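You operate a simulated robot arm through the tools that you are given. There is no shell and no other tool.

You are at the controls of a simulated robot arm. One attempt, no reset.

TASK
Top up the seed jar to about its line and close it.
Fine: pour from the seed jug, stand the jug back where it was and put the white lid on again; spill less than a teaspoonful. Set down upright: seed jug.

The check looks at the end state, three seconds after you hand in, the way a careful person would. Anything else that was tipped, shoved, dropped, spilled or broken makes it a failure. A push-on lid holds only when it is set on centred and level and pressed home; a screw cap is set on level and turned clockwise until tight.

THE ROBOT
A 7-joint arm with a two-finger parallel gripper, fixed in place. Base frame: the origin is at the foot of the arm, x ahead of it, y to its left, z up. Lengths are in mm, angles in degrees, forces in N, time in s.
With the tool pointing down near the work surface it reaches from about 440 to 920 mm from the base axis. Its first joint turns from -143.0 to 143.0 degrees. Payload 3 kg.
Tool frame: the origin (TCP) lies between the finger pads and is the grasp point; the fingertips stand 30 mm ahead of it; z points along the fingers, y is the line along which they close. The gripper opens to 94 mm. The fingers are 28 mm wide and 10 mm thick; the gripper's body (50 by 96 mm) begins 55 mm behind the TCP.
Orientation is told as [roll, pitch, yaw] about the base's x, y, z axes, in that order, counted from this pose: with the fingers straight down and closing along the base's y, the tool's x points along the base's -x, its y along +y and its z along -z.

THE INTERFACE
- The arm moves only by the tool play_rows. Its argument "steps" is text: rows parted by semicolons, each of 7 numbers parted by spaces: the shift along the tool's x, y, z in units of 30 mm (1.0 is 30 mm), then the turn, a rotation vector about the tool's x, y, z in units of 5 degrees (1.0 is 5 degrees), then the closure in counts, from 0 (fully open) to 255 (shut). In form: tx ty tz wx wy wz jaw; .... A call has 1 to 20 rows; each row shifts and turns the commanded pose from where the row before left it, along the tool's axes as they then stand. A call with a number of a shift or a turn outside -1 to 1 is refused whole. Rows are played at 5 a second. More than 50 mm and 8.6 degrees between two rows, or a gripper value outside its range, and nothing of the call is played. Where a pose cannot be reached the arm comes as near as it can. A force on the tool above 40 N (or 10 N above the force at the start of the call, whichever is more), or a blocked arm, ends the call early, and 0.2 s more pass. The fingers move at their own pace (about 72 mm/s each) and stop on an object; they squeeze with about 34 N. The grip force told is the motor's: it shows also when the fingers shut on nothing. Time passes only in rows, and 0.2 s behind the last, so rows that do not move let the fingers close. The reply holds the time, the measured pose of the TCP, the force on the tool along the base axes, the opening and the grip force, in the units named above and with some noise, with the torque about the TCP (base axes, N m) and any sound that the robot's microphone picked up, and new pictures: "pictures" is both (left out), scene, wrist or none.
- Cameras (640 x 400 px; columns grow to the right, rows downward): "scene" is fixed at [221.6, 498, 1638.9]; the picture's right is [-0.73, -0.68, 0.00], its down [-0.53, 0.57, -0.63] and it looks along [0.43, -0.46, -0.78] (base axes); focal length 329 px, centre (320, 200). "wrist" rides on the gripper at [76, 14, -102] in the tool frame; the picture's right is [-0.18, 0.98, 0.00], its down [-0.75, -0.14, -0.64] and it looks along [-0.63, -0.12, 0.77] (tool axes); focal length 243 px, centre (320, 200). There is no depth. A picture from a camera that has moved, and an enlarged one, comes with that camera's place and axes in the base frame and with its lens.
- inspect(camera, box): a new picture of the part [left, top, right, bottom] of that camera's present view, enlarged. The clock stands still meanwhile.
- sign_off(): hands the job in; it is judged then, once.

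Places have to be worked out from the pictures, the camera data and where the tool is seen. Open the gripper and draw the arm clear of the work before you hand the job in, unless the task says otherwise.

The tools are called after "Request:" as a command line: name --argument value ..., lists and objects as JSON in quotes. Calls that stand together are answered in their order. play_rows: Moves the arm, as the interface text tells. Its arguments: {"type":"object","properties":{"steps":{"type":"string"},"pictures":{"type":"string","enum":["both","scene","wrist","none"]}},"required":["steps"]} The other tools are called the same way: inspect (camera, box) takes an enlarged picture of a part of a camera's view; sign_off () hands the job in.

At the start:

```text
t: 0.0
eef_pos: [496.6, -59.1, 1237.5]
orientation: [0.0, 0.1, -0.2]
wrist_force: [0.0, 0.4, -0.4]
moment: [0.02, 0.03, 0.0]
opening: 94.2
grasp_force: 0.1
```

scene: 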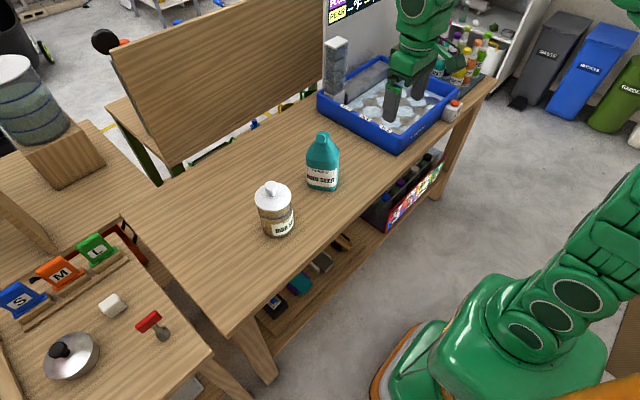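
wrist: 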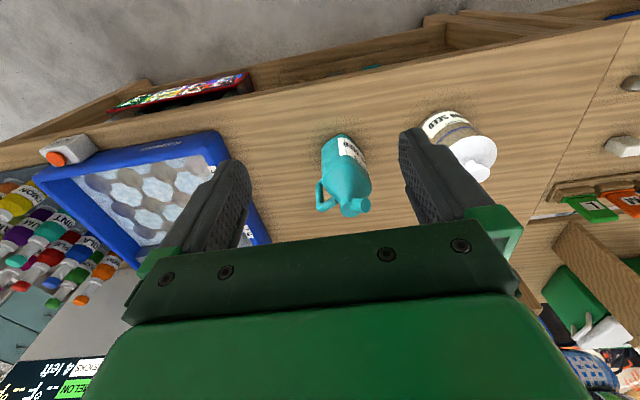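

I'll start by looking closely at the jar and the jug in both cameras.

Request:
inspect --camera "scene" --box '[230, 110, 390, 250]'

Request:
inspect --camera "wrist" --box '[280, 90, 520, 240]'

Request:
inspect --camera "scene" --box '[300, 0, 520, 160]'

```text
2.86 times, centred on (310, 180) of scene
camera zoom: at [221.6, 498.0, 1638.9], right [-0.73, -0.68, 0.0], down [-0.53, 0.57, -0.63], along [0.43, -0.46, -0.78], focal length 940 px, centre (349, 257)
```

zoom: 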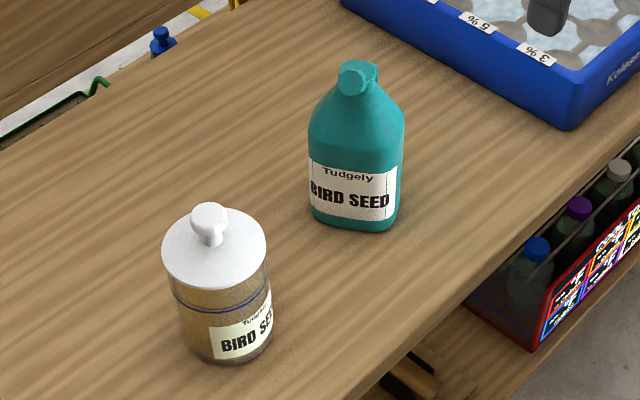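

```text
2.67 times, centred on (400, 165) of wrist
camera zoom: at [422.5, -44.7, 1340.0], right [0.18, 0.98, 0.0], down [0.75, -0.14, 0.64], along [0.63, -0.12, -0.77], focal length 647 px, centre (107, 293)
```

zoom: 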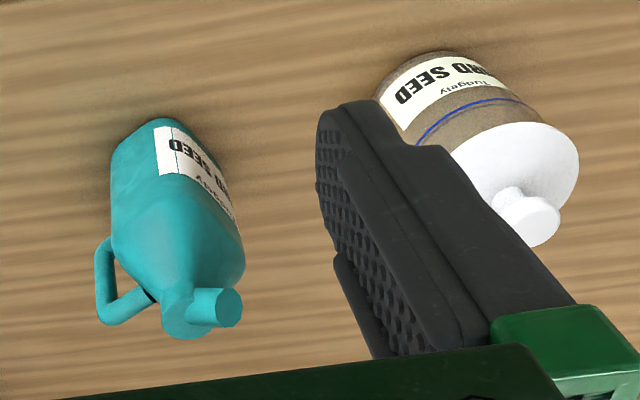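

```text
2.50 times, centred on (410, 80) of scene
camera zoom: at [221.6, 498.0, 1638.9], right [-0.73, -0.68, 0.0], down [-0.53, 0.57, -0.63], along [0.43, -0.46, -0.78], focal length 823 px, centre (95, 500)
```

zoom: 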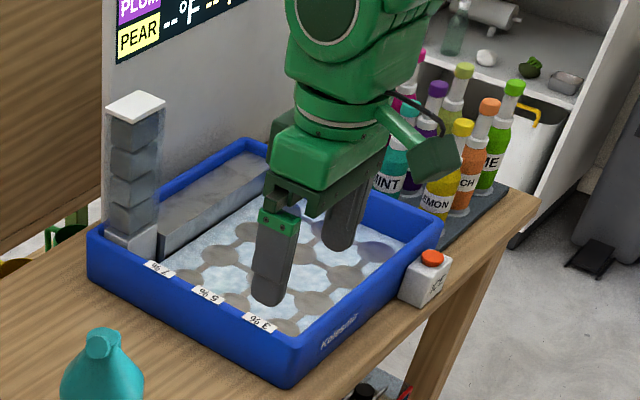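

From both pictures I put the lid at about (680, 177, z≈965) and the jug's spout at about (698, -20, z≈1037). I'll move the open gripper in front of and above the jar for a second, closer look.

Request:
play_rows --steps "-0.267 0.984 0.446 0 0 0 0; -0.267 0.984 0.446 0 0 0 0; -0.267 0.984 0.446 0 0 0 0; -0.267 0.984 0.446 0 0 0 0; -0.267 0.984 0.446 0 0 0 0; -0.267 0.984 0.446 0 0 0 0; -0.267 0.984 0.446 0 0 0 0; -0.267 0.984 0.446 0 0 0 0; 0 0 0 0 0 0 0" --pictures "both"

```text
t: 2.0
eef_pos: [561.8, 174.3, 1130.2]
orientation: [0.0, 0.1, 0.0]
wrist_force: [0.4, 0.1, 0.2]
moment: [0.02, -0.01, 0.01]
opening: 93.7
grasp_force: 0.0
camera wrist: at [487.7, 190.0, 1232.1], right [0.18, 0.98, 0.0], down [0.75, -0.14, 0.64], along [0.63, -0.12, -0.77], focal length 243 px, centre (320, 200)
```

scene: 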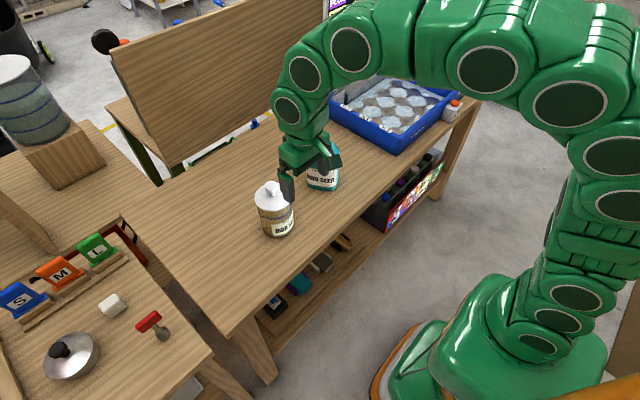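
wrist: 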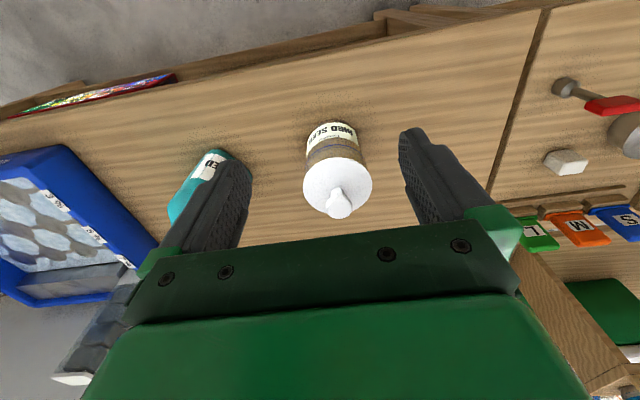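

Request:
inspect --camera "wrist" --box '[260, 100, 420, 240]'

Request:
inspect --camera "scene" --box '[235, 165, 315, 245]'

Request:
inspect --camera "wrist" --box '[130, 120, 290, 260]'

```text
2.86 times, centred on (340, 170) of wrist
camera zoom: at [487.7, 190.0, 1232.1], right [0.18, 0.98, 0.0], down [0.75, -0.14, 0.64], along [0.63, -0.12, -0.77], focal length 693 px, centre (263, 286)
```

zoom: 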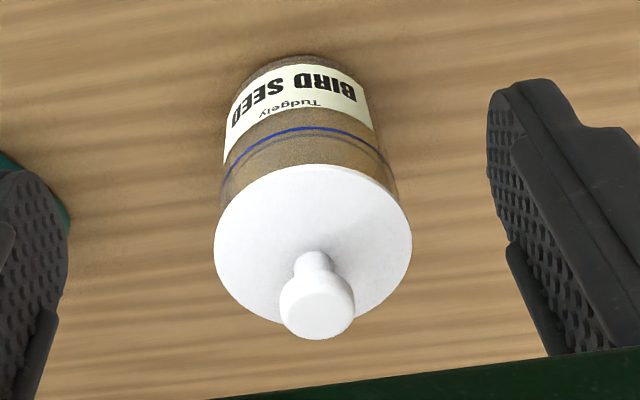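

```text
5.00 times, centred on (275, 205) of scene
camera zoom: at [221.6, 498.0, 1638.9], right [-0.73, -0.68, 0.0], down [-0.53, 0.57, -0.63], along [0.43, -0.46, -0.78], focal length 1646 px, centre (545, 175)
```

zoom: 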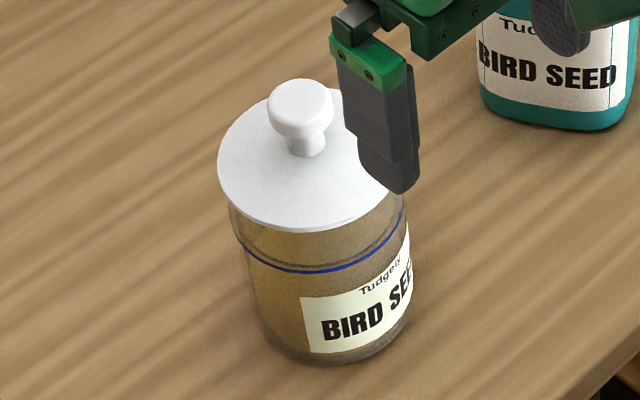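

```text
2.86 times, centred on (210, 190) of wrist
camera zoom: at [487.7, 190.0, 1232.1], right [0.18, 0.98, 0.0], down [0.75, -0.14, 0.64], along [0.63, -0.12, -0.77], focal length 693 px, centre (634, 229)
```

zoom: 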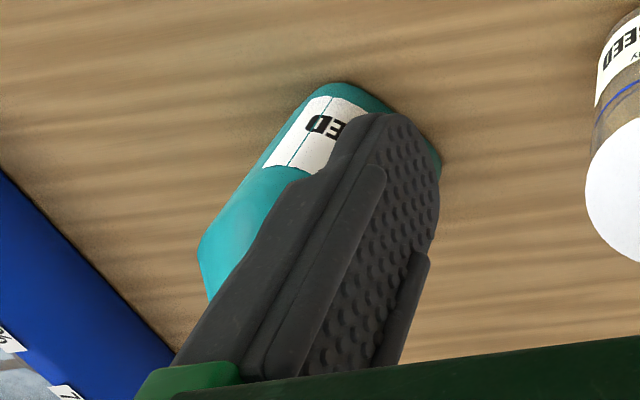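

The knob top is at about (690, 176, z≈1006), the lid disc at z≈960 and the table at z≈830. Before touching anything I'll swing over and pitch the tool to see the jug from a lower angle.

Request:
play_rows --steps "0 -0.98 0 0 -0.75 0 0; 0 -0.98 0 0 -0.75 0 0; 0 -0.98 0 0 -0.75 0 0; 0 -0.98 0 0 -0.75 0 0; 0 -0.98 0 0 -0.75 0 0; 0 -0.98 0 0 -0.75 0 0; 0 -0.98 0 0 -0.75 0 0; 0 -0.98 0 0 -0.75 0 0; 0 0 0 0 0 0 0" --pictures "both"

```text
t: 4.0
eef_pos: [558.9, -59.8, 1130.2]
orientation: [0.1, -30.1, 0.0]
wrist_force: [-0.3, -0.1, -0.7]
moment: [-0.01, -0.04, 0.01]
opening: 93.9
grasp_force: 0.0
camera wrist: at [445.0, -44.6, 1181.0], right [0.16, 0.98, 0.09], down [0.33, -0.14, 0.93], along [0.93, -0.12, -0.35], focal length 243 px, centre (320, 200)
```

scene: 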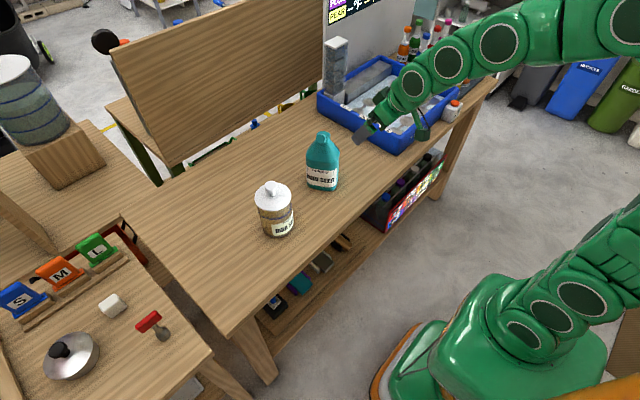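
wrist: 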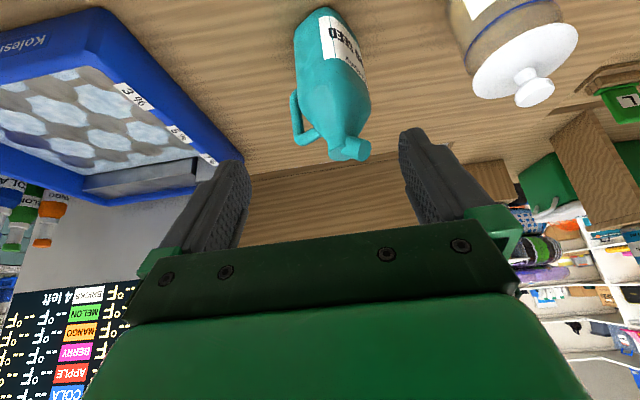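

The jug now shows its handle and spout in profile. I'll enlarge that part of both views.

Request:
inspect --camera "wrist" --box '[250, 0, 410, 170]'

Request:
inspect --camera "scene" --box '[290, 120, 360, 200]'

Request:
inspect --camera "wrist" --box '[430, 0, 590, 120]'

```text
2.35 times, centred on (330, 85) of wrist
camera zoom: at [445.0, -44.6, 1181.0], right [0.16, 0.98, 0.09], down [0.33, -0.14, 0.93], along [0.93, -0.12, -0.35], focal length 571 px, centre (296, 471)
```

zoom: 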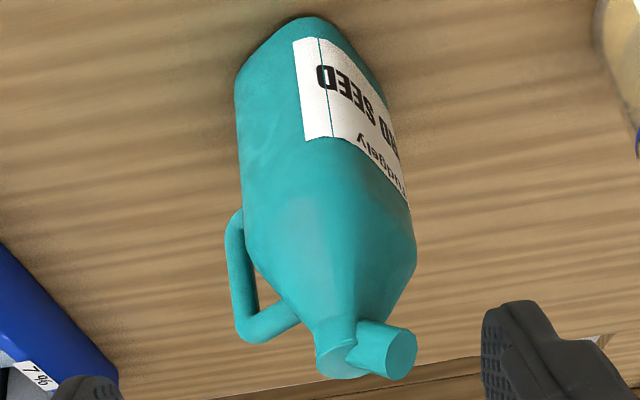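

```text
5.00 times, centred on (325, 160) of scene
camera zoom: at [221.6, 498.0, 1638.9], right [-0.73, -0.68, 0.0], down [-0.53, 0.57, -0.63], along [0.43, -0.46, -0.78], focal length 1646 px, centre (295, 400)
```

zoom: 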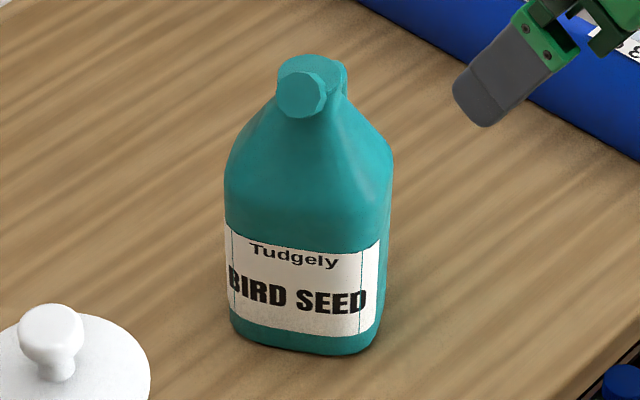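

```text
3.33 times, centred on (510, 60) of wrist
camera zoom: at [445.0, -44.6, 1181.0], right [0.16, 0.98, 0.09], down [0.33, -0.14, 0.93], along [0.93, -0.12, -0.35], focal length 809 px, centre (-313, 667)
```

zoom: 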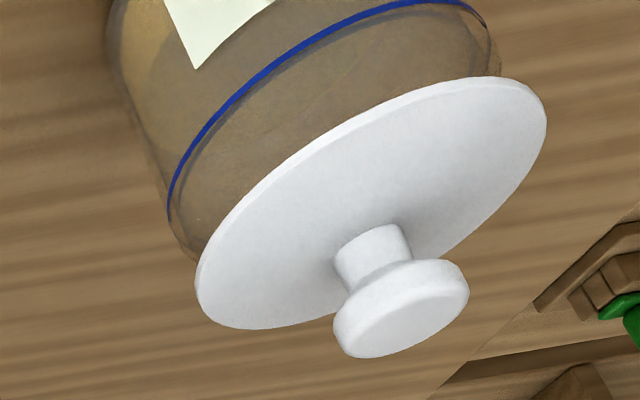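

I place the jug with its neck axis near (714, -47), spout end near (701, -18, z≈1033) pointing at about 121° yaw, and handle on the opposite side. The lid comes first, so I'll level the tool and go above the knob at about (692, 176.5).

Request:
play_rows --steps "0 0.985 0 0 0.75 0 0; 0 0.985 0 0 0.75 0 0; 0 0.985 0 0 0.75 0 0; 0 0.985 0 0 0.75 0 0; 0 0.985 0 0 0.75 0 0; 0 0.985 0 0 0.75 0 0; 0 0.985 0 0 0.75 0 0; 0 0.985 0 0 0.77 0 0; -0.739 0 0.278 0 0 0 0; -0.739 0 0.278 0 0 0 0; -0.739 0 0.278 0 0 0 0; -0.739 0 0.278 0 0 0 0; -0.739 0 0.278 0 0 0 0; -0.739 0 0.278 0 0 0 0; 0 0 0 0 0 0 0; 0 0 0 0 0 0 0" --pictures "both"

```text
t: 7.4
eef_pos: [693.8, 178.1, 1079.5]
orientation: [0.0, 0.1, 0.0]
wrist_force: [0.8, -0.6, 0.0]
moment: [0.02, -0.03, 0.0]
opening: 94.5
grasp_force: 0.1
camera wrist: at [619.4, 192.6, 1181.7], right [0.18, 0.98, 0.0], down [0.75, -0.14, 0.64], along [0.63, -0.12, -0.77], focal length 243 px, centre (320, 200)
```

scene: 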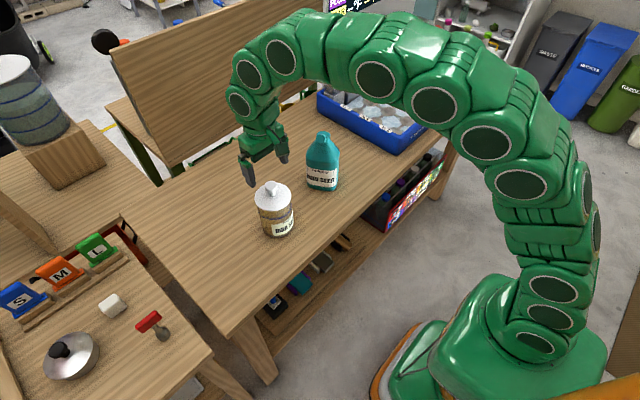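
wrist: 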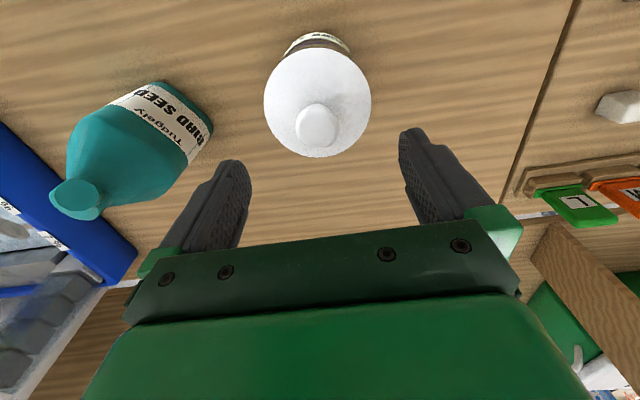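

I'm above the lid at TCP (693.8, 178.1, 1079.5). I'll enlarge the knob to check alignment before going down.

Request:
inspect --camera "wrist" --box '[250, 20, 390, 170]'

Request:
inspect --camera "scene" --box '[230, 125, 310, 245]'

Request:
inspect --camera "wrist" --box '[30, 60, 230, 240]'

```text
2.67 times, centred on (320, 95) of wrist
camera zoom: at [619.4, 192.6, 1181.7], right [0.18, 0.98, 0.0], down [0.75, -0.14, 0.64], along [0.63, -0.12, -0.77], focal length 647 px, centre (320, 480)
```

zoom: 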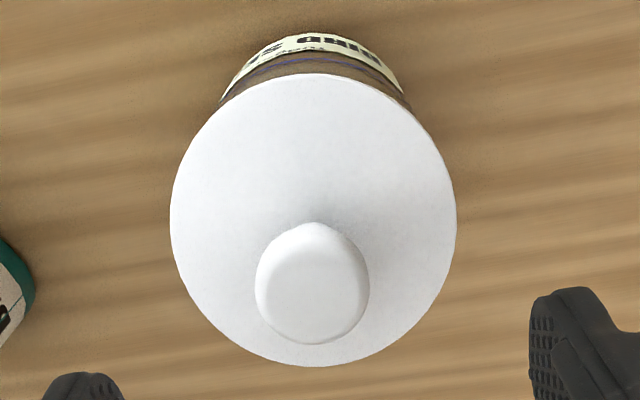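

```text
3.33 times, centred on (270, 185) of scene
camera zoom: at [221.6, 498.0, 1638.9], right [-0.73, -0.68, 0.0], down [-0.53, 0.57, -0.63], along [0.43, -0.46, -0.78], focal length 1097 px, centre (487, 250)
```

zoom: 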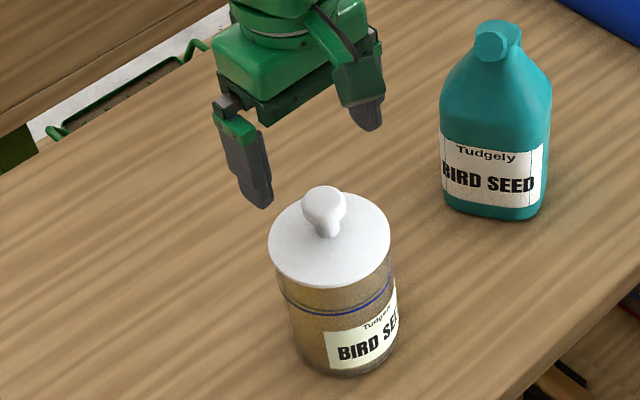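

```text
2.22 times, centred on (130, 150) of wrist
camera zoom: at [619.4, 192.6, 1181.7], right [0.18, 0.98, 0.0], down [0.75, -0.14, 0.64], along [0.63, -0.12, -0.77], focal length 539 px, centre (742, 311)
```

zoom: 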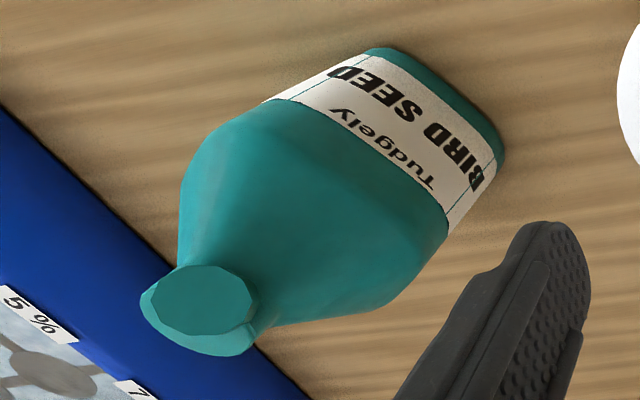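

The knob sits about 1.5 mm to the -y side of the tool axis, roughly (693, 176.5, top z≈1003). I'll correct for that and lower so the pads straddle the knob head, with the tips staying above the lid disc.

Request:
play_rows --steps "0.03 -0.053 0.5 0 0 0 0; 0 0 0.5 0 0 0 0; 0 0 0.5 0 0 0 0; 0 0 0.5 0 0 0 0; 0 0 0.5 0 0 0 0; 0 0 0.2 0 0 0 0; 0 0 0 0 0 0 0; 0 0 0 0 0 0 0" --pictures "both"

Request:
inspect --camera "wrist" --box '[240, 80, 400, 230]'

Request:
inspect --camera "scene" --box '[230, 145, 320, 245]'

```text
t: 9.2
eef_pos: [692.9, 175.8, 998.8]
orientation: [-0.1, 0.1, -0.1]
wrist_force: [0.1, -0.2, -0.2]
moment: [0.03, 0.02, 0.0]
opening: 94.2
grasp_force: 0.1
camera wrist: at [619.7, 191.7, 1101.5], right [0.18, 0.98, 0.0], down [0.75, -0.14, 0.64], along [0.63, -0.12, -0.77], focal length 243 px, centre (320, 200)
```

scene: 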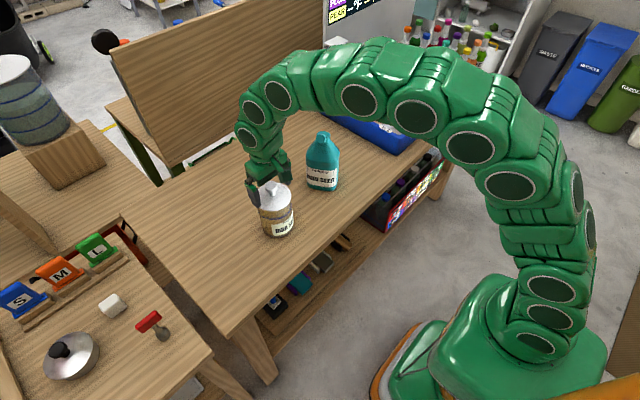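
wrist: 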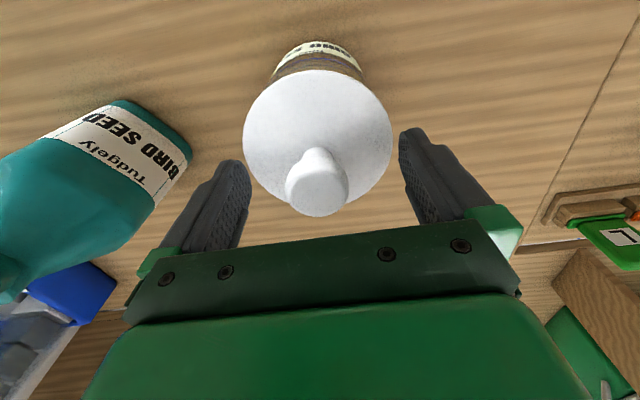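

```text
2.67 times, centred on (320, 155) of wrist
camera zoom: at [619.7, 191.7, 1101.5], right [0.18, 0.98, 0.0], down [0.75, -0.14, 0.64], along [0.63, -0.12, -0.77], focal length 647 px, centre (320, 320)
```

zoom: 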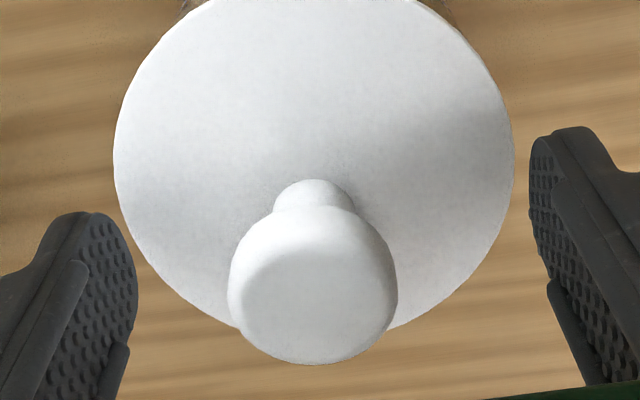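

```text
4.00 times, centred on (275, 195) of scene
camera zoom: at [221.6, 498.0, 1638.9], right [-0.73, -0.68, 0.0], down [-0.53, 0.57, -0.63], along [0.43, -0.46, -0.78], focal length 1317 px, centre (500, 220)
```

zoom: 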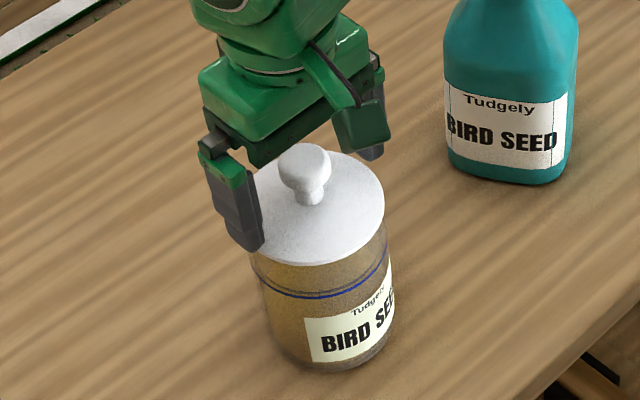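

The pads straddle the knob head evenly, so I'll close on it without moving.

Request:
play_rows --steps "0 0 0 0 0 0 255; 0 0 0 0 0 0 255; 0 0 0 0 0 0 255; 0 0 0 0 0 0 255; 0 0 0 0 0 0 255" --pictures "both"

Request:
inspect --camera "wrist" --box '[240, 60, 400, 210]'

Request:
inspect --camera "scene" --box '[230, 145, 320, 245]'

```text
t: 10.4
eef_pos: [693.7, 176.8, 997.7]
orientation: [0.1, 0.0, 0.0]
wrist_force: [0.3, 0.6, -0.3]
moment: [0.03, -0.03, 0.0]
opening: 32.3
grasp_force: 34.0
camera wrist: at [619.7, 191.7, 1101.5], right [0.18, 0.98, 0.0], down [0.75, -0.14, 0.64], along [0.63, -0.12, -0.77], focal length 243 px, centre (320, 200)
```

scene: 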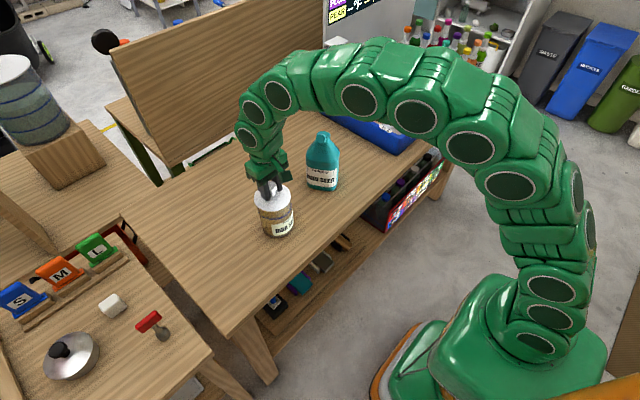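
wrist: 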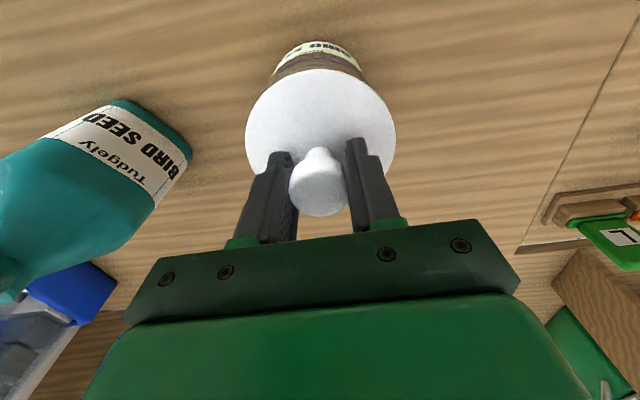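

```text
2.67 times, centred on (320, 135) of wrist
camera zoom: at [619.7, 191.7, 1101.5], right [0.18, 0.98, 0.0], down [0.75, -0.14, 0.64], along [0.63, -0.12, -0.77], focal length 647 px, centre (320, 373)
```

zoom: 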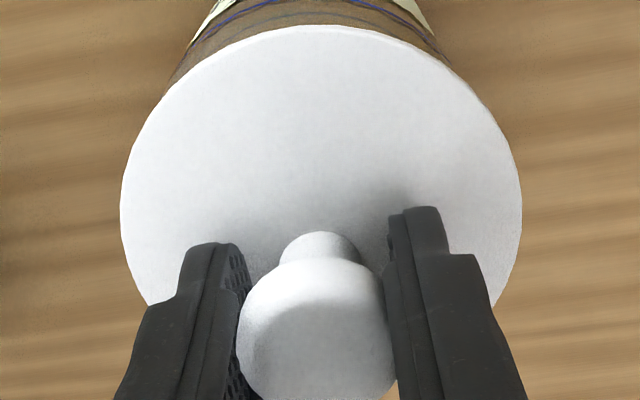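

```text
4.00 times, centred on (275, 195) of scene
camera zoom: at [221.6, 498.0, 1638.9], right [-0.73, -0.68, 0.0], down [-0.53, 0.57, -0.63], along [0.43, -0.46, -0.78], focal length 1317 px, centre (500, 220)
```

zoom: 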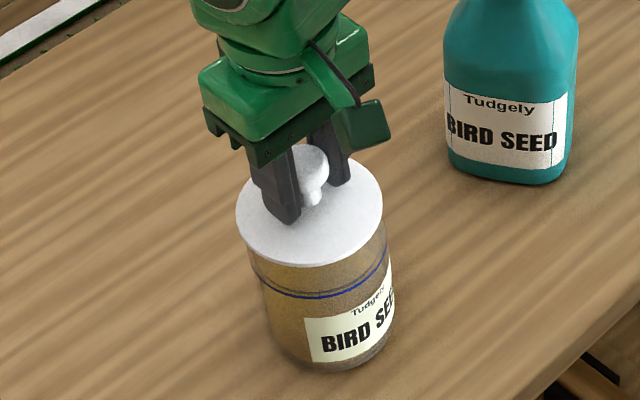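

The grip is solid (32 mm, 34 N), and the lid has centred itself on the tool axis with a shift of about 1.5 mm. I'll pull straight up in small steps.

Request:
play_rows --steps "0 0 -0.1 0 0 0 255; 0 0 -0.1 0 0 0 255; 0 0 -0.1 0 0 0 255; 0 0 -0.1 0 0 0 255; 0 0 -0.1 0 0 0 255; 0 0 -0.1 0 0 0 255" --pictures "scene"

Request:
inspect --camera "scene" --box '[230, 145, 320, 245]'

```text
t: 11.8
eef_pos: [694.1, 176.2, 1017.9]
orientation: [0.1, 0.2, 0.0]
wrist_force: [-0.3, -1.2, -0.1]
moment: [-0.01, 0.03, 0.02]
opening: 32.0
grasp_force: 33.7
```

scene: 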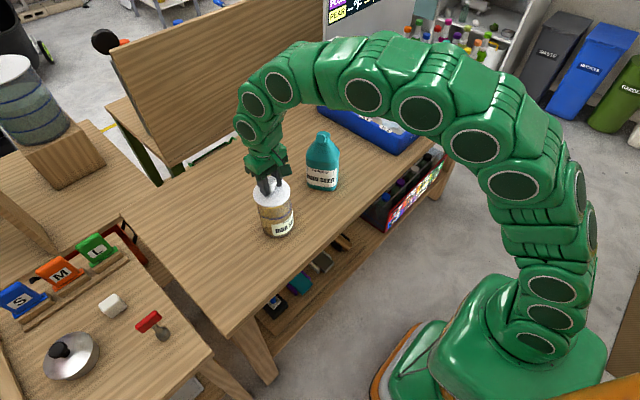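

```text
4.00 times, centred on (275, 195) of scene
camera zoom: at [221.6, 498.0, 1638.9], right [-0.73, -0.68, 0.0], down [-0.53, 0.57, -0.63], along [0.43, -0.46, -0.78], focal length 1317 px, centre (500, 220)
```

zoom: 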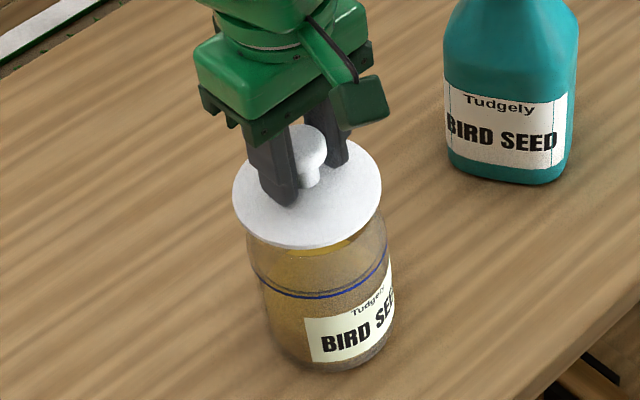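

The lid has come free and the jar stayed put. I'll raise it 75 mm more and look at its underside and the jar mouth.

Request:
play_rows --steps "0 0 -0.5 0 0 0 255; 0 0 -0.5 0 0 0 255; 0 0 -0.5 0 0 0 255; 0 0 -0.5 0 0 0 255; 0 0 -0.5 0 0 0 255; 0 0 0 0 0 0 255" --pictures "both"

Request:
inspect --camera "scene" --box '[230, 120, 320, 245]'

Request:
inspect --camera "wrist" --box '[230, 30, 410, 200]'

```text
t: 13.2
eef_pos: [694.1, 176.8, 1093.2]
orientation: [0.0, 0.2, 0.0]
wrist_force: [0.1, -0.5, -0.3]
moment: [-0.01, 0.01, -0.01]
opening: 32.4
grasp_force: 34.4
camera wrist: at [619.6, 191.3, 1196.0], right [0.18, 0.98, 0.0], down [0.75, -0.14, 0.64], along [0.63, -0.12, -0.77], focal length 243 px, centre (320, 200)
```

scene: 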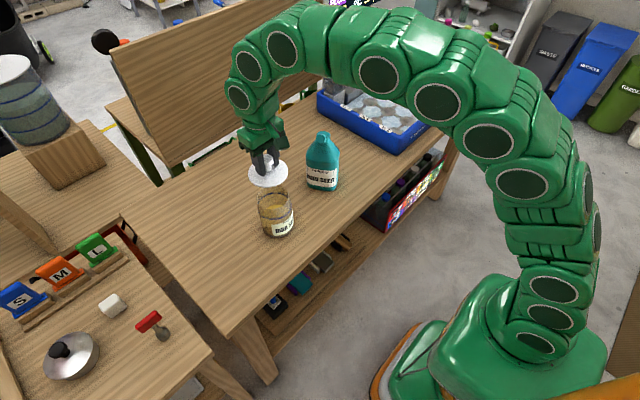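
wrist: 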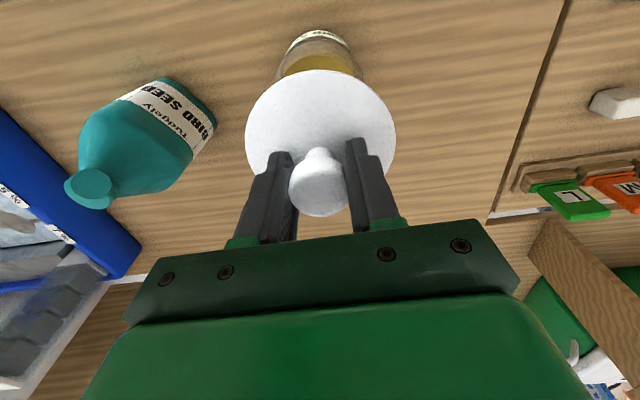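

```text
3.20 times, centred on (275, 182) of scene
camera zoom: at [221.6, 498.0, 1638.9], right [-0.73, -0.68, 0.0], down [-0.53, 0.57, -0.63], along [0.43, -0.46, -0.78], focal length 1053 px, centre (464, 256)
```

zoom: 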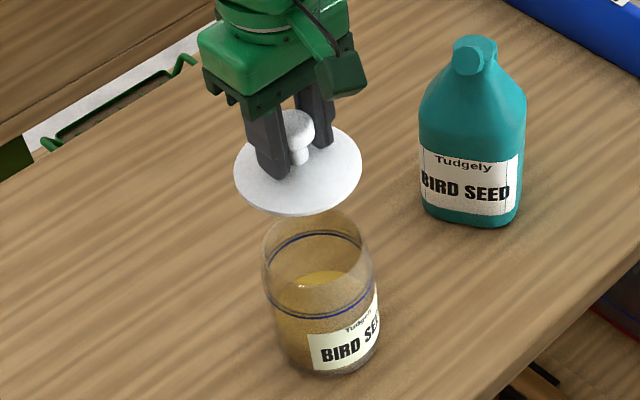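

```text
2.35 times, centred on (320, 115) of wrist
camera zoom: at [619.6, 191.3, 1196.0], right [0.18, 0.98, 0.0], down [0.75, -0.14, 0.64], along [0.63, -0.12, -0.77], focal length 571 px, centre (320, 400)
```

zoom: 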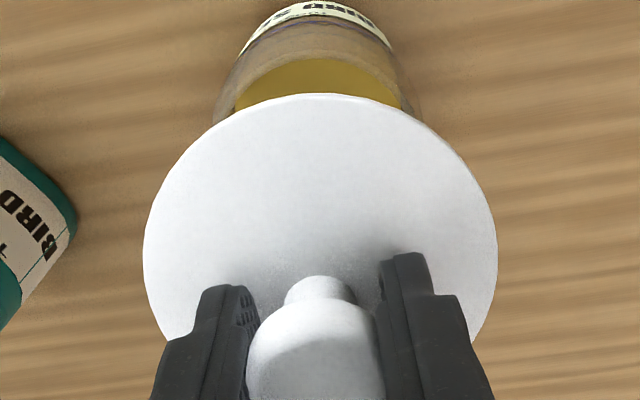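

The jar is open: the seed surface sits below the blue ring, and the lid hangs level in the gripper. I'll carry the lid to clear table at about (640, 320) and lower it to just above the surface.

Request:
play_rows --steps "0.354 0.96 0 0 0 0 255; 0.354 0.96 0 0 0 0 255; 0.354 0.96 0 0 0 0 255; 0.354 0.96 0 0 0 0 255; 0.354 0.96 0 0 0 0 255; 0 0 0.9 0 0 0 255; 0 0 0.9 0 0 0 255; 0 0 0.9 0 0 0 255; 0 0 0.9 0 0 0 255; 0 0 0.9 0 0 0 255; 0 0 0.9 0 0 0 255; 0 0 0.5 0 0 0 255; 0 0 0 0 0 0 255" --pictures "both"

Request:
inspect --camera "scene" --box '[180, 145, 320, 255]'

```text
t: 16.0
eef_pos: [639.3, 319.3, 914.7]
orientation: [0.0, 0.1, 0.0]
wrist_force: [0.6, -0.6, -0.5]
moment: [0.01, -0.01, 0.01]
opening: 32.1
grasp_force: 34.5
camera wrist: at [565.5, 334.0, 1017.5], right [0.18, 0.98, 0.0], down [0.76, -0.14, 0.64], along [0.63, -0.12, -0.77], focal length 243 px, centre (320, 200)
```

scene: 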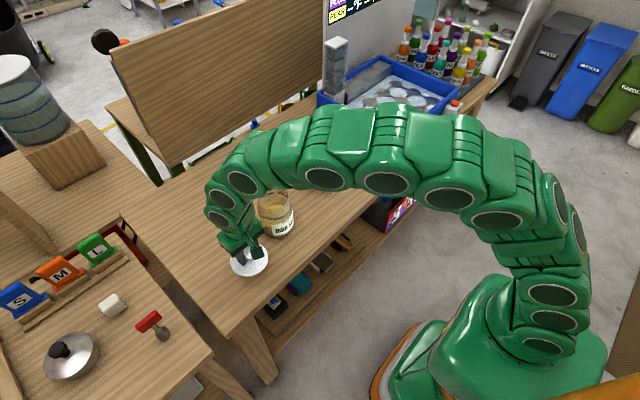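
wrist: 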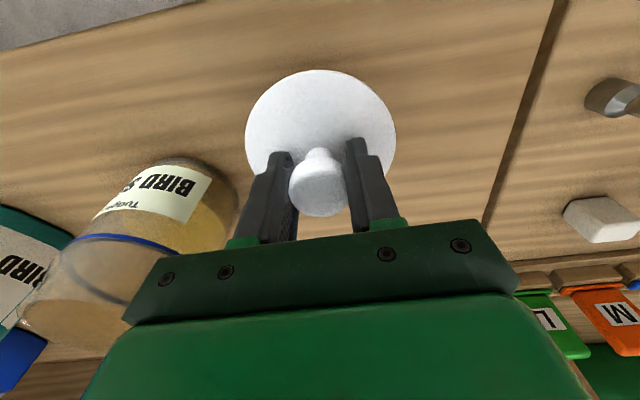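

```text
3.64 times, centred on (250, 200) of scene
camera zoom: at [221.6, 498.0, 1638.9], right [-0.73, -0.68, 0.0], down [-0.53, 0.57, -0.63], along [0.43, -0.46, -0.78], focal length 1197 px, centre (574, 200)
```

zoom: 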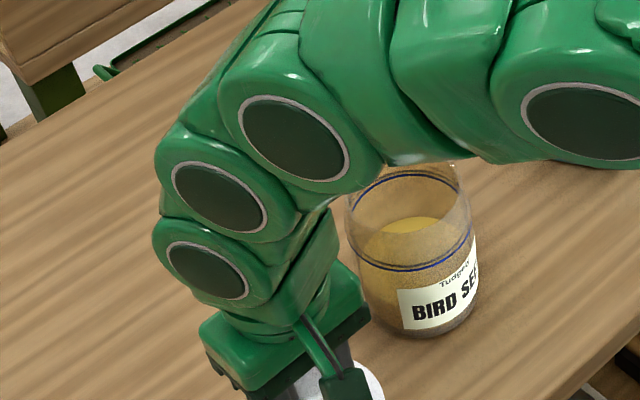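

TCP is at z≈915 with no contact yet. I'll keep lowering in small steps and watch the force.

Request:
play_rows --steps "0 0 0.15 0 0 0 255; 0 0 0.15 0 0 0 255; 0 0 0.15 0 0 0 255; 0 0 0.15 0 0 0 255; 0 0 0 0 0 0 255" --pictures "wrist"

Request:
inspect --camera "wrist" --box '[220, 40, 420, 180]'

```text
t: 17.2
eef_pos: [640.6, 320.6, 897.3]
orientation: [-0.1, 0.1, 0.0]
wrist_force: [0.4, -0.1, -0.4]
moment: [0.0, 0.02, 0.0]
opening: 32.3
grasp_force: 34.2
camera wrist: at [565.7, 335.4, 999.4], right [0.18, 0.98, 0.0], down [0.75, -0.14, 0.64], along [0.63, -0.12, -0.77], focal length 243 px, centre (320, 200)
```

wrist: 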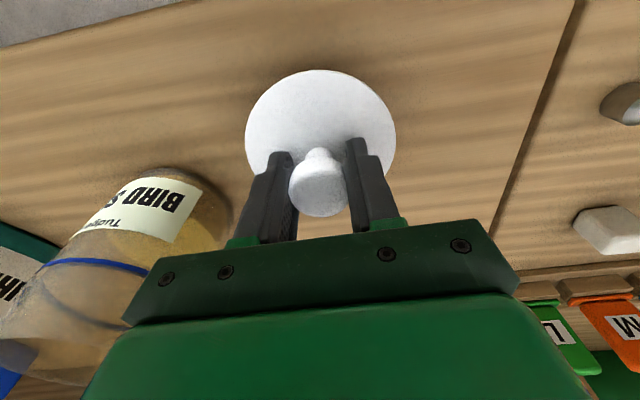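

```text
2.86 times, centred on (320, 110) of wrist
camera zoom: at [565.7, 335.4, 999.4], right [0.18, 0.98, 0.0], down [0.75, -0.14, 0.64], along [0.63, -0.12, -0.77], focal length 693 px, centre (320, 457)
```

zoom: 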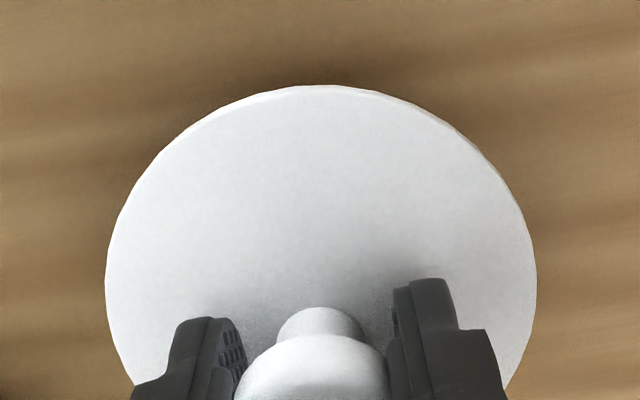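

No contact yet at z≈897, though the contact shadow is closing in. I'll continue in 1.5 mm steps.

Request:
play_rows --steps "0 0 0.05 0 0 0 255; 0 0 0.05 0 0 0 255; 0 0 0.05 0 0 0 255; 0 0 0.05 0 0 0 255; 0 0 0.05 0 0 0 255; 0 0 0.05 0 0 0 255" --pictures "none"

```text
t: 18.6
eef_pos: [639.1, 321.0, 888.4]
orientation: [0.1, 0.0, 0.0]
wrist_force: [0.3, 0.2, -0.5]
moment: [-0.02, -0.01, 0.01]
opening: 32.2
grasp_force: 34.5
```

Request:
play_rows --steps "0 0 0.05 0 0 0 255; 0 0 0.05 0 0 0 255; 0 0 0.05 0 0 0 255; 0 0 0.05 0 0 0 255" --pictures "wrist"

Request:
inspect --camera "wrist" --box '[220, 40, 420, 180]'

```text
t: 19.6
eef_pos: [638.7, 319.7, 882.5]
orientation: [0.0, 0.1, 0.0]
wrist_force: [0.7, -0.3, 0.2]
moment: [0.02, -0.02, 0.0]
opening: 32.4
grasp_force: 33.8
camera wrist: at [565.6, 335.5, 984.8], right [0.18, 0.98, 0.0], down [0.75, -0.14, 0.64], along [0.63, -0.12, -0.77], focal length 243 px, centre (320, 200)
```

wrist: 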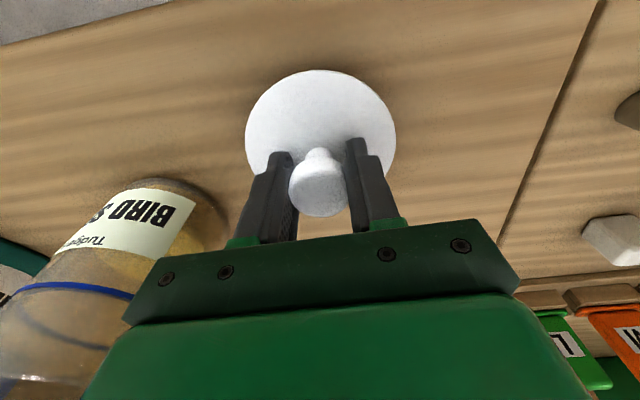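

```text
2.86 times, centred on (320, 110) of wrist
camera zoom: at [565.6, 335.5, 984.8], right [0.18, 0.98, 0.0], down [0.75, -0.14, 0.64], along [0.63, -0.12, -0.77], focal length 693 px, centre (320, 457)
```

zoom: 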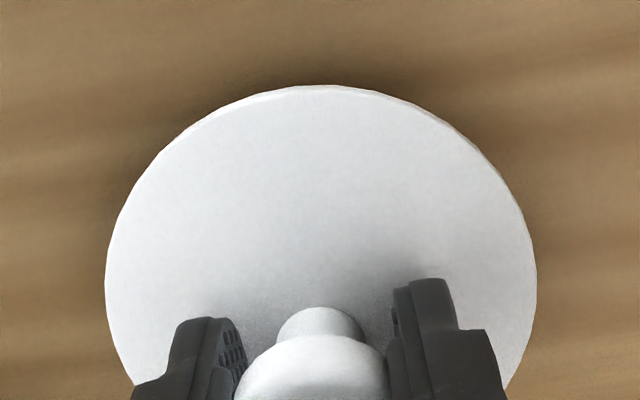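

Still no force at z≈882.5, so I'll continue in the same small steps.

Request:
play_rows --steps "0 0 0.05 0 0 0 255; 0 0 0.05 0 0 0 255; 0 0 0.05 0 0 0 255; 0 0 0.05 0 0 0 255" --pictures "none"

```text
t: 20.6
eef_pos: [640.2, 320.5, 877.0]
orientation: [0.0, 0.1, 0.0]
wrist_force: [0.3, 0.5, -0.8]
moment: [0.04, 0.03, -0.04]
opening: 32.3
grasp_force: 34.3
```

Request:
play_rows --steps "0 0 0.04 0 0 0 255; 0 0 0.04 0 0 0 255; 0 0 0.04 0 0 0 255" --pictures "wrist"

Request:
inspect --camera "wrist" --box '[220, 40, 420, 180]'

```text
t: 21.4
eef_pos: [639.0, 320.6, 872.2]
orientation: [0.0, 0.1, 0.0]
wrist_force: [0.1, 0.4, -1.3]
moment: [-0.03, 0.03, 0.0]
opening: 32.4
grasp_force: 33.7
camera wrist: at [565.8, 335.2, 975.2], right [0.18, 0.98, 0.0], down [0.75, -0.14, 0.64], along [0.63, -0.12, -0.77], focal length 243 px, centre (320, 200)
```

wrist: 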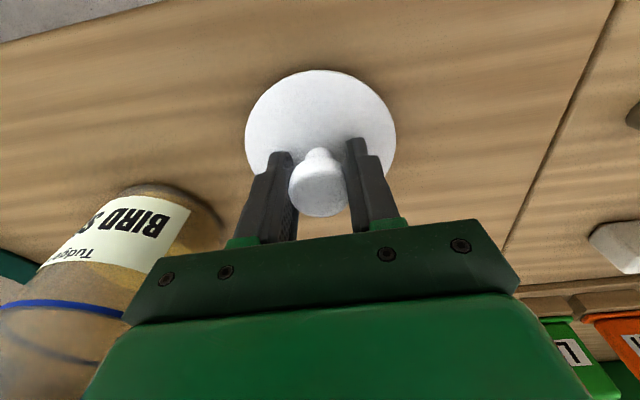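

```text
2.86 times, centred on (320, 110) of wrist
camera zoom: at [565.8, 335.2, 975.2], right [0.18, 0.98, 0.0], down [0.75, -0.14, 0.64], along [0.63, -0.12, -0.77], focal length 693 px, centre (320, 457)
```

zoom: 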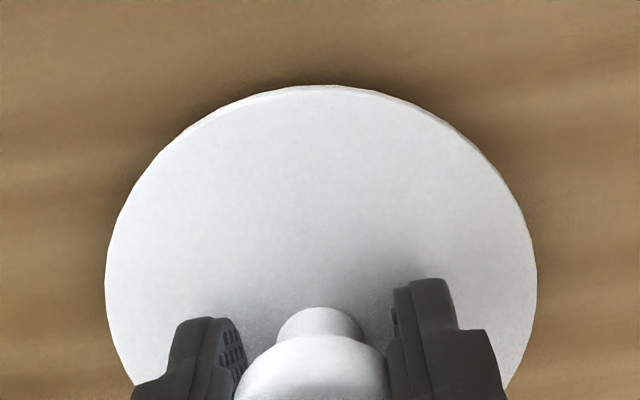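

Still no firm contact at z≈872, with the shadow almost closed. I'll take a few more steps of about 1 mm.

Request:
play_rows --steps "0 0 0.035 0 0 0 255; 0 0 0.035 0 0 0 255; 0 0 0.035 0 0 0 255" --pictures "none"

```text
t: 22.2
eef_pos: [639.7, 320.8, 870.1]
orientation: [0.0, 0.0, -0.1]
wrist_force: [-1.7, 0.1, 11.3]
moment: [0.08, 0.14, -0.05]
opening: 32.1
grasp_force: 33.7
```

Contact: 11 N with TCP at z≈870, so the lid rests on the table. I'll ease off half a millimetre, open, and check the lid stays put.

Request:
play_rows --steps "0 0 -0.015 0 0 0 255; 0 0 0 0 0 0 0; 0 0 0 0 0 0 0; 0 0 0 0 0 0 0; 0 0 0 0 0 0 0" --pictures "both"

Request:
inspect --camera "wrist" --box '[220, 40, 420, 220]'

```text
t: 23.4
eef_pos: [639.7, 320.6, 869.4]
orientation: [0.0, 0.1, 0.0]
wrist_force: [0.6, -0.3, 1.1]
moment: [0.05, -0.02, 0.01]
opening: 93.9
grasp_force: 0.1
camera wrist: at [565.7, 335.3, 972.6], right [0.18, 0.98, 0.0], down [0.75, -0.14, 0.64], along [0.63, -0.12, -0.77], focal length 243 px, centre (320, 200)
```

scene: 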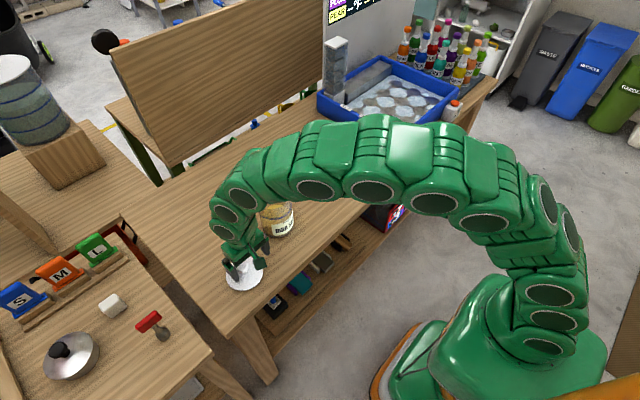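
wrist: 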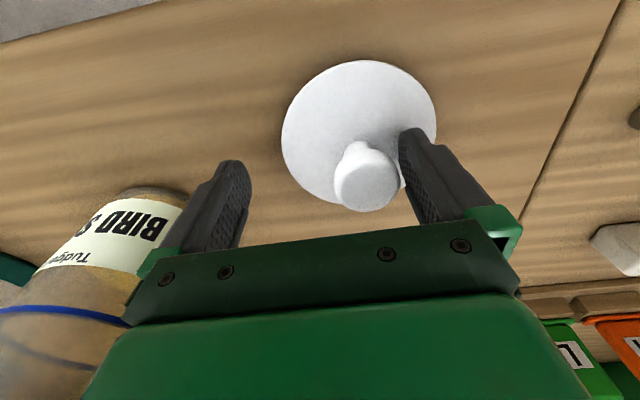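

```text
2.22 times, centred on (320, 130) of wrist
camera zoom: at [565.7, 335.3, 972.6], right [0.18, 0.98, 0.0], down [0.75, -0.14, 0.64], along [0.63, -0.12, -0.77], focal length 539 px, centre (320, 356)
```

zoom: 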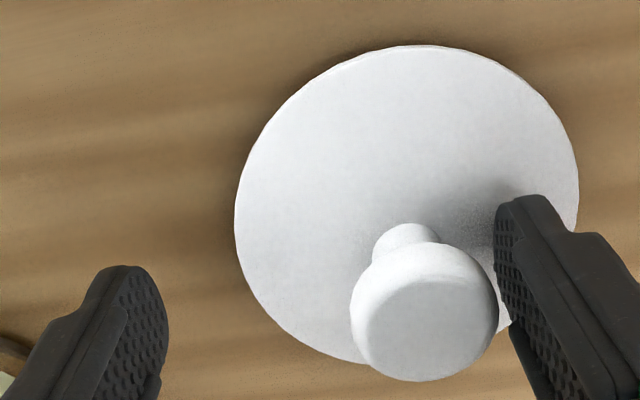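

The lid sits flat, though one finger dragged it about 23 mm toward +y as it opened. I'll shift 6 mm in +y to free the finger from the knob, then rise and re-measure.

Request:
play_rows --steps "0 0.2 0 0 0 0 0; 0 0 -0.2 0 0 0 0; 0 0 -0.5 0 0 0 0; 0 0 -0.9 0 0 0 0; 0 0 -0.9 0 0 0 0; 0 0 -0.9 0 0 0 0; 0 0 -0.9 0 0 0 0; 0 0 -0.9 0 0 0 0; 0 0 0 0 0 0 0" --pictures "both"

Request:
inspect --camera "wrist" --box '[240, 10, 420, 150]'

Request:
inspect --camera "scene" --box '[180, 145, 320, 300]'

```text
t: 25.4
eef_pos: [641.9, 325.7, 1025.6]
orientation: [0.0, 0.2, 0.0]
wrist_force: [0.8, 0.5, 0.5]
moment: [-0.04, -0.01, -0.02]
opening: 94.1
grasp_force: 0.1
camera wrist: at [567.0, 340.9, 1128.1], right [0.18, 0.98, 0.0], down [0.76, -0.14, 0.64], along [0.63, -0.12, -0.77], focal length 243 px, centre (320, 200)
```

scene: 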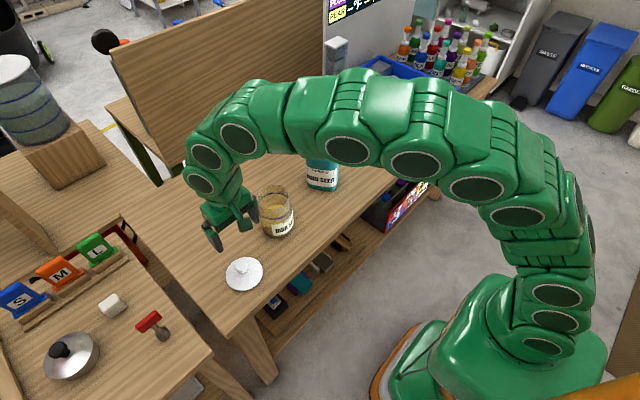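
wrist: 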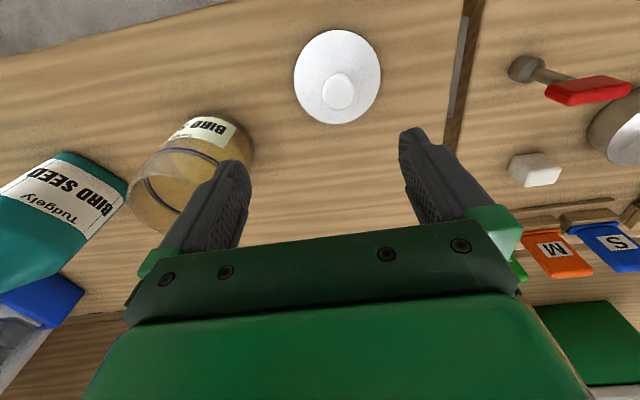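

```text
2.86 times, centred on (330, 80) of wrist
camera zoom: at [567.0, 340.9, 1128.1], right [0.18, 0.98, 0.0], down [0.76, -0.14, 0.64], along [0.63, -0.12, -0.77], focal length 693 px, centre (291, 543)
```

zoom: 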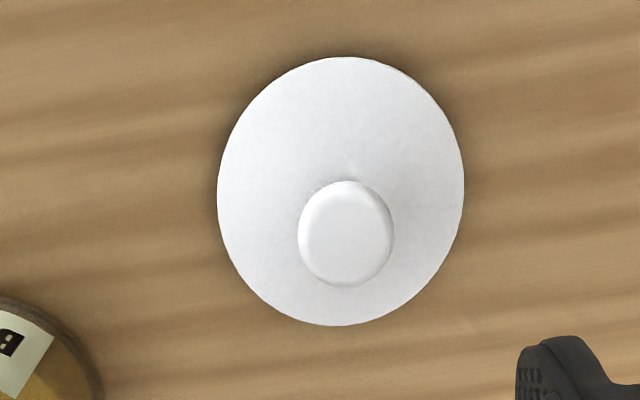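

```text
2.58 times, centred on (250, 222) of scene
camera zoom: at [221.6, 498.0, 1638.9], right [-0.73, -0.68, 0.0], down [-0.53, 0.57, -0.63], along [0.43, -0.46, -0.78], focal length 849 px, centre (501, 142)
```

zoom: 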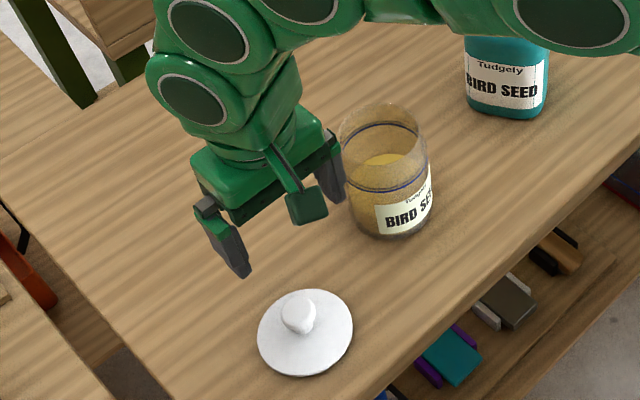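

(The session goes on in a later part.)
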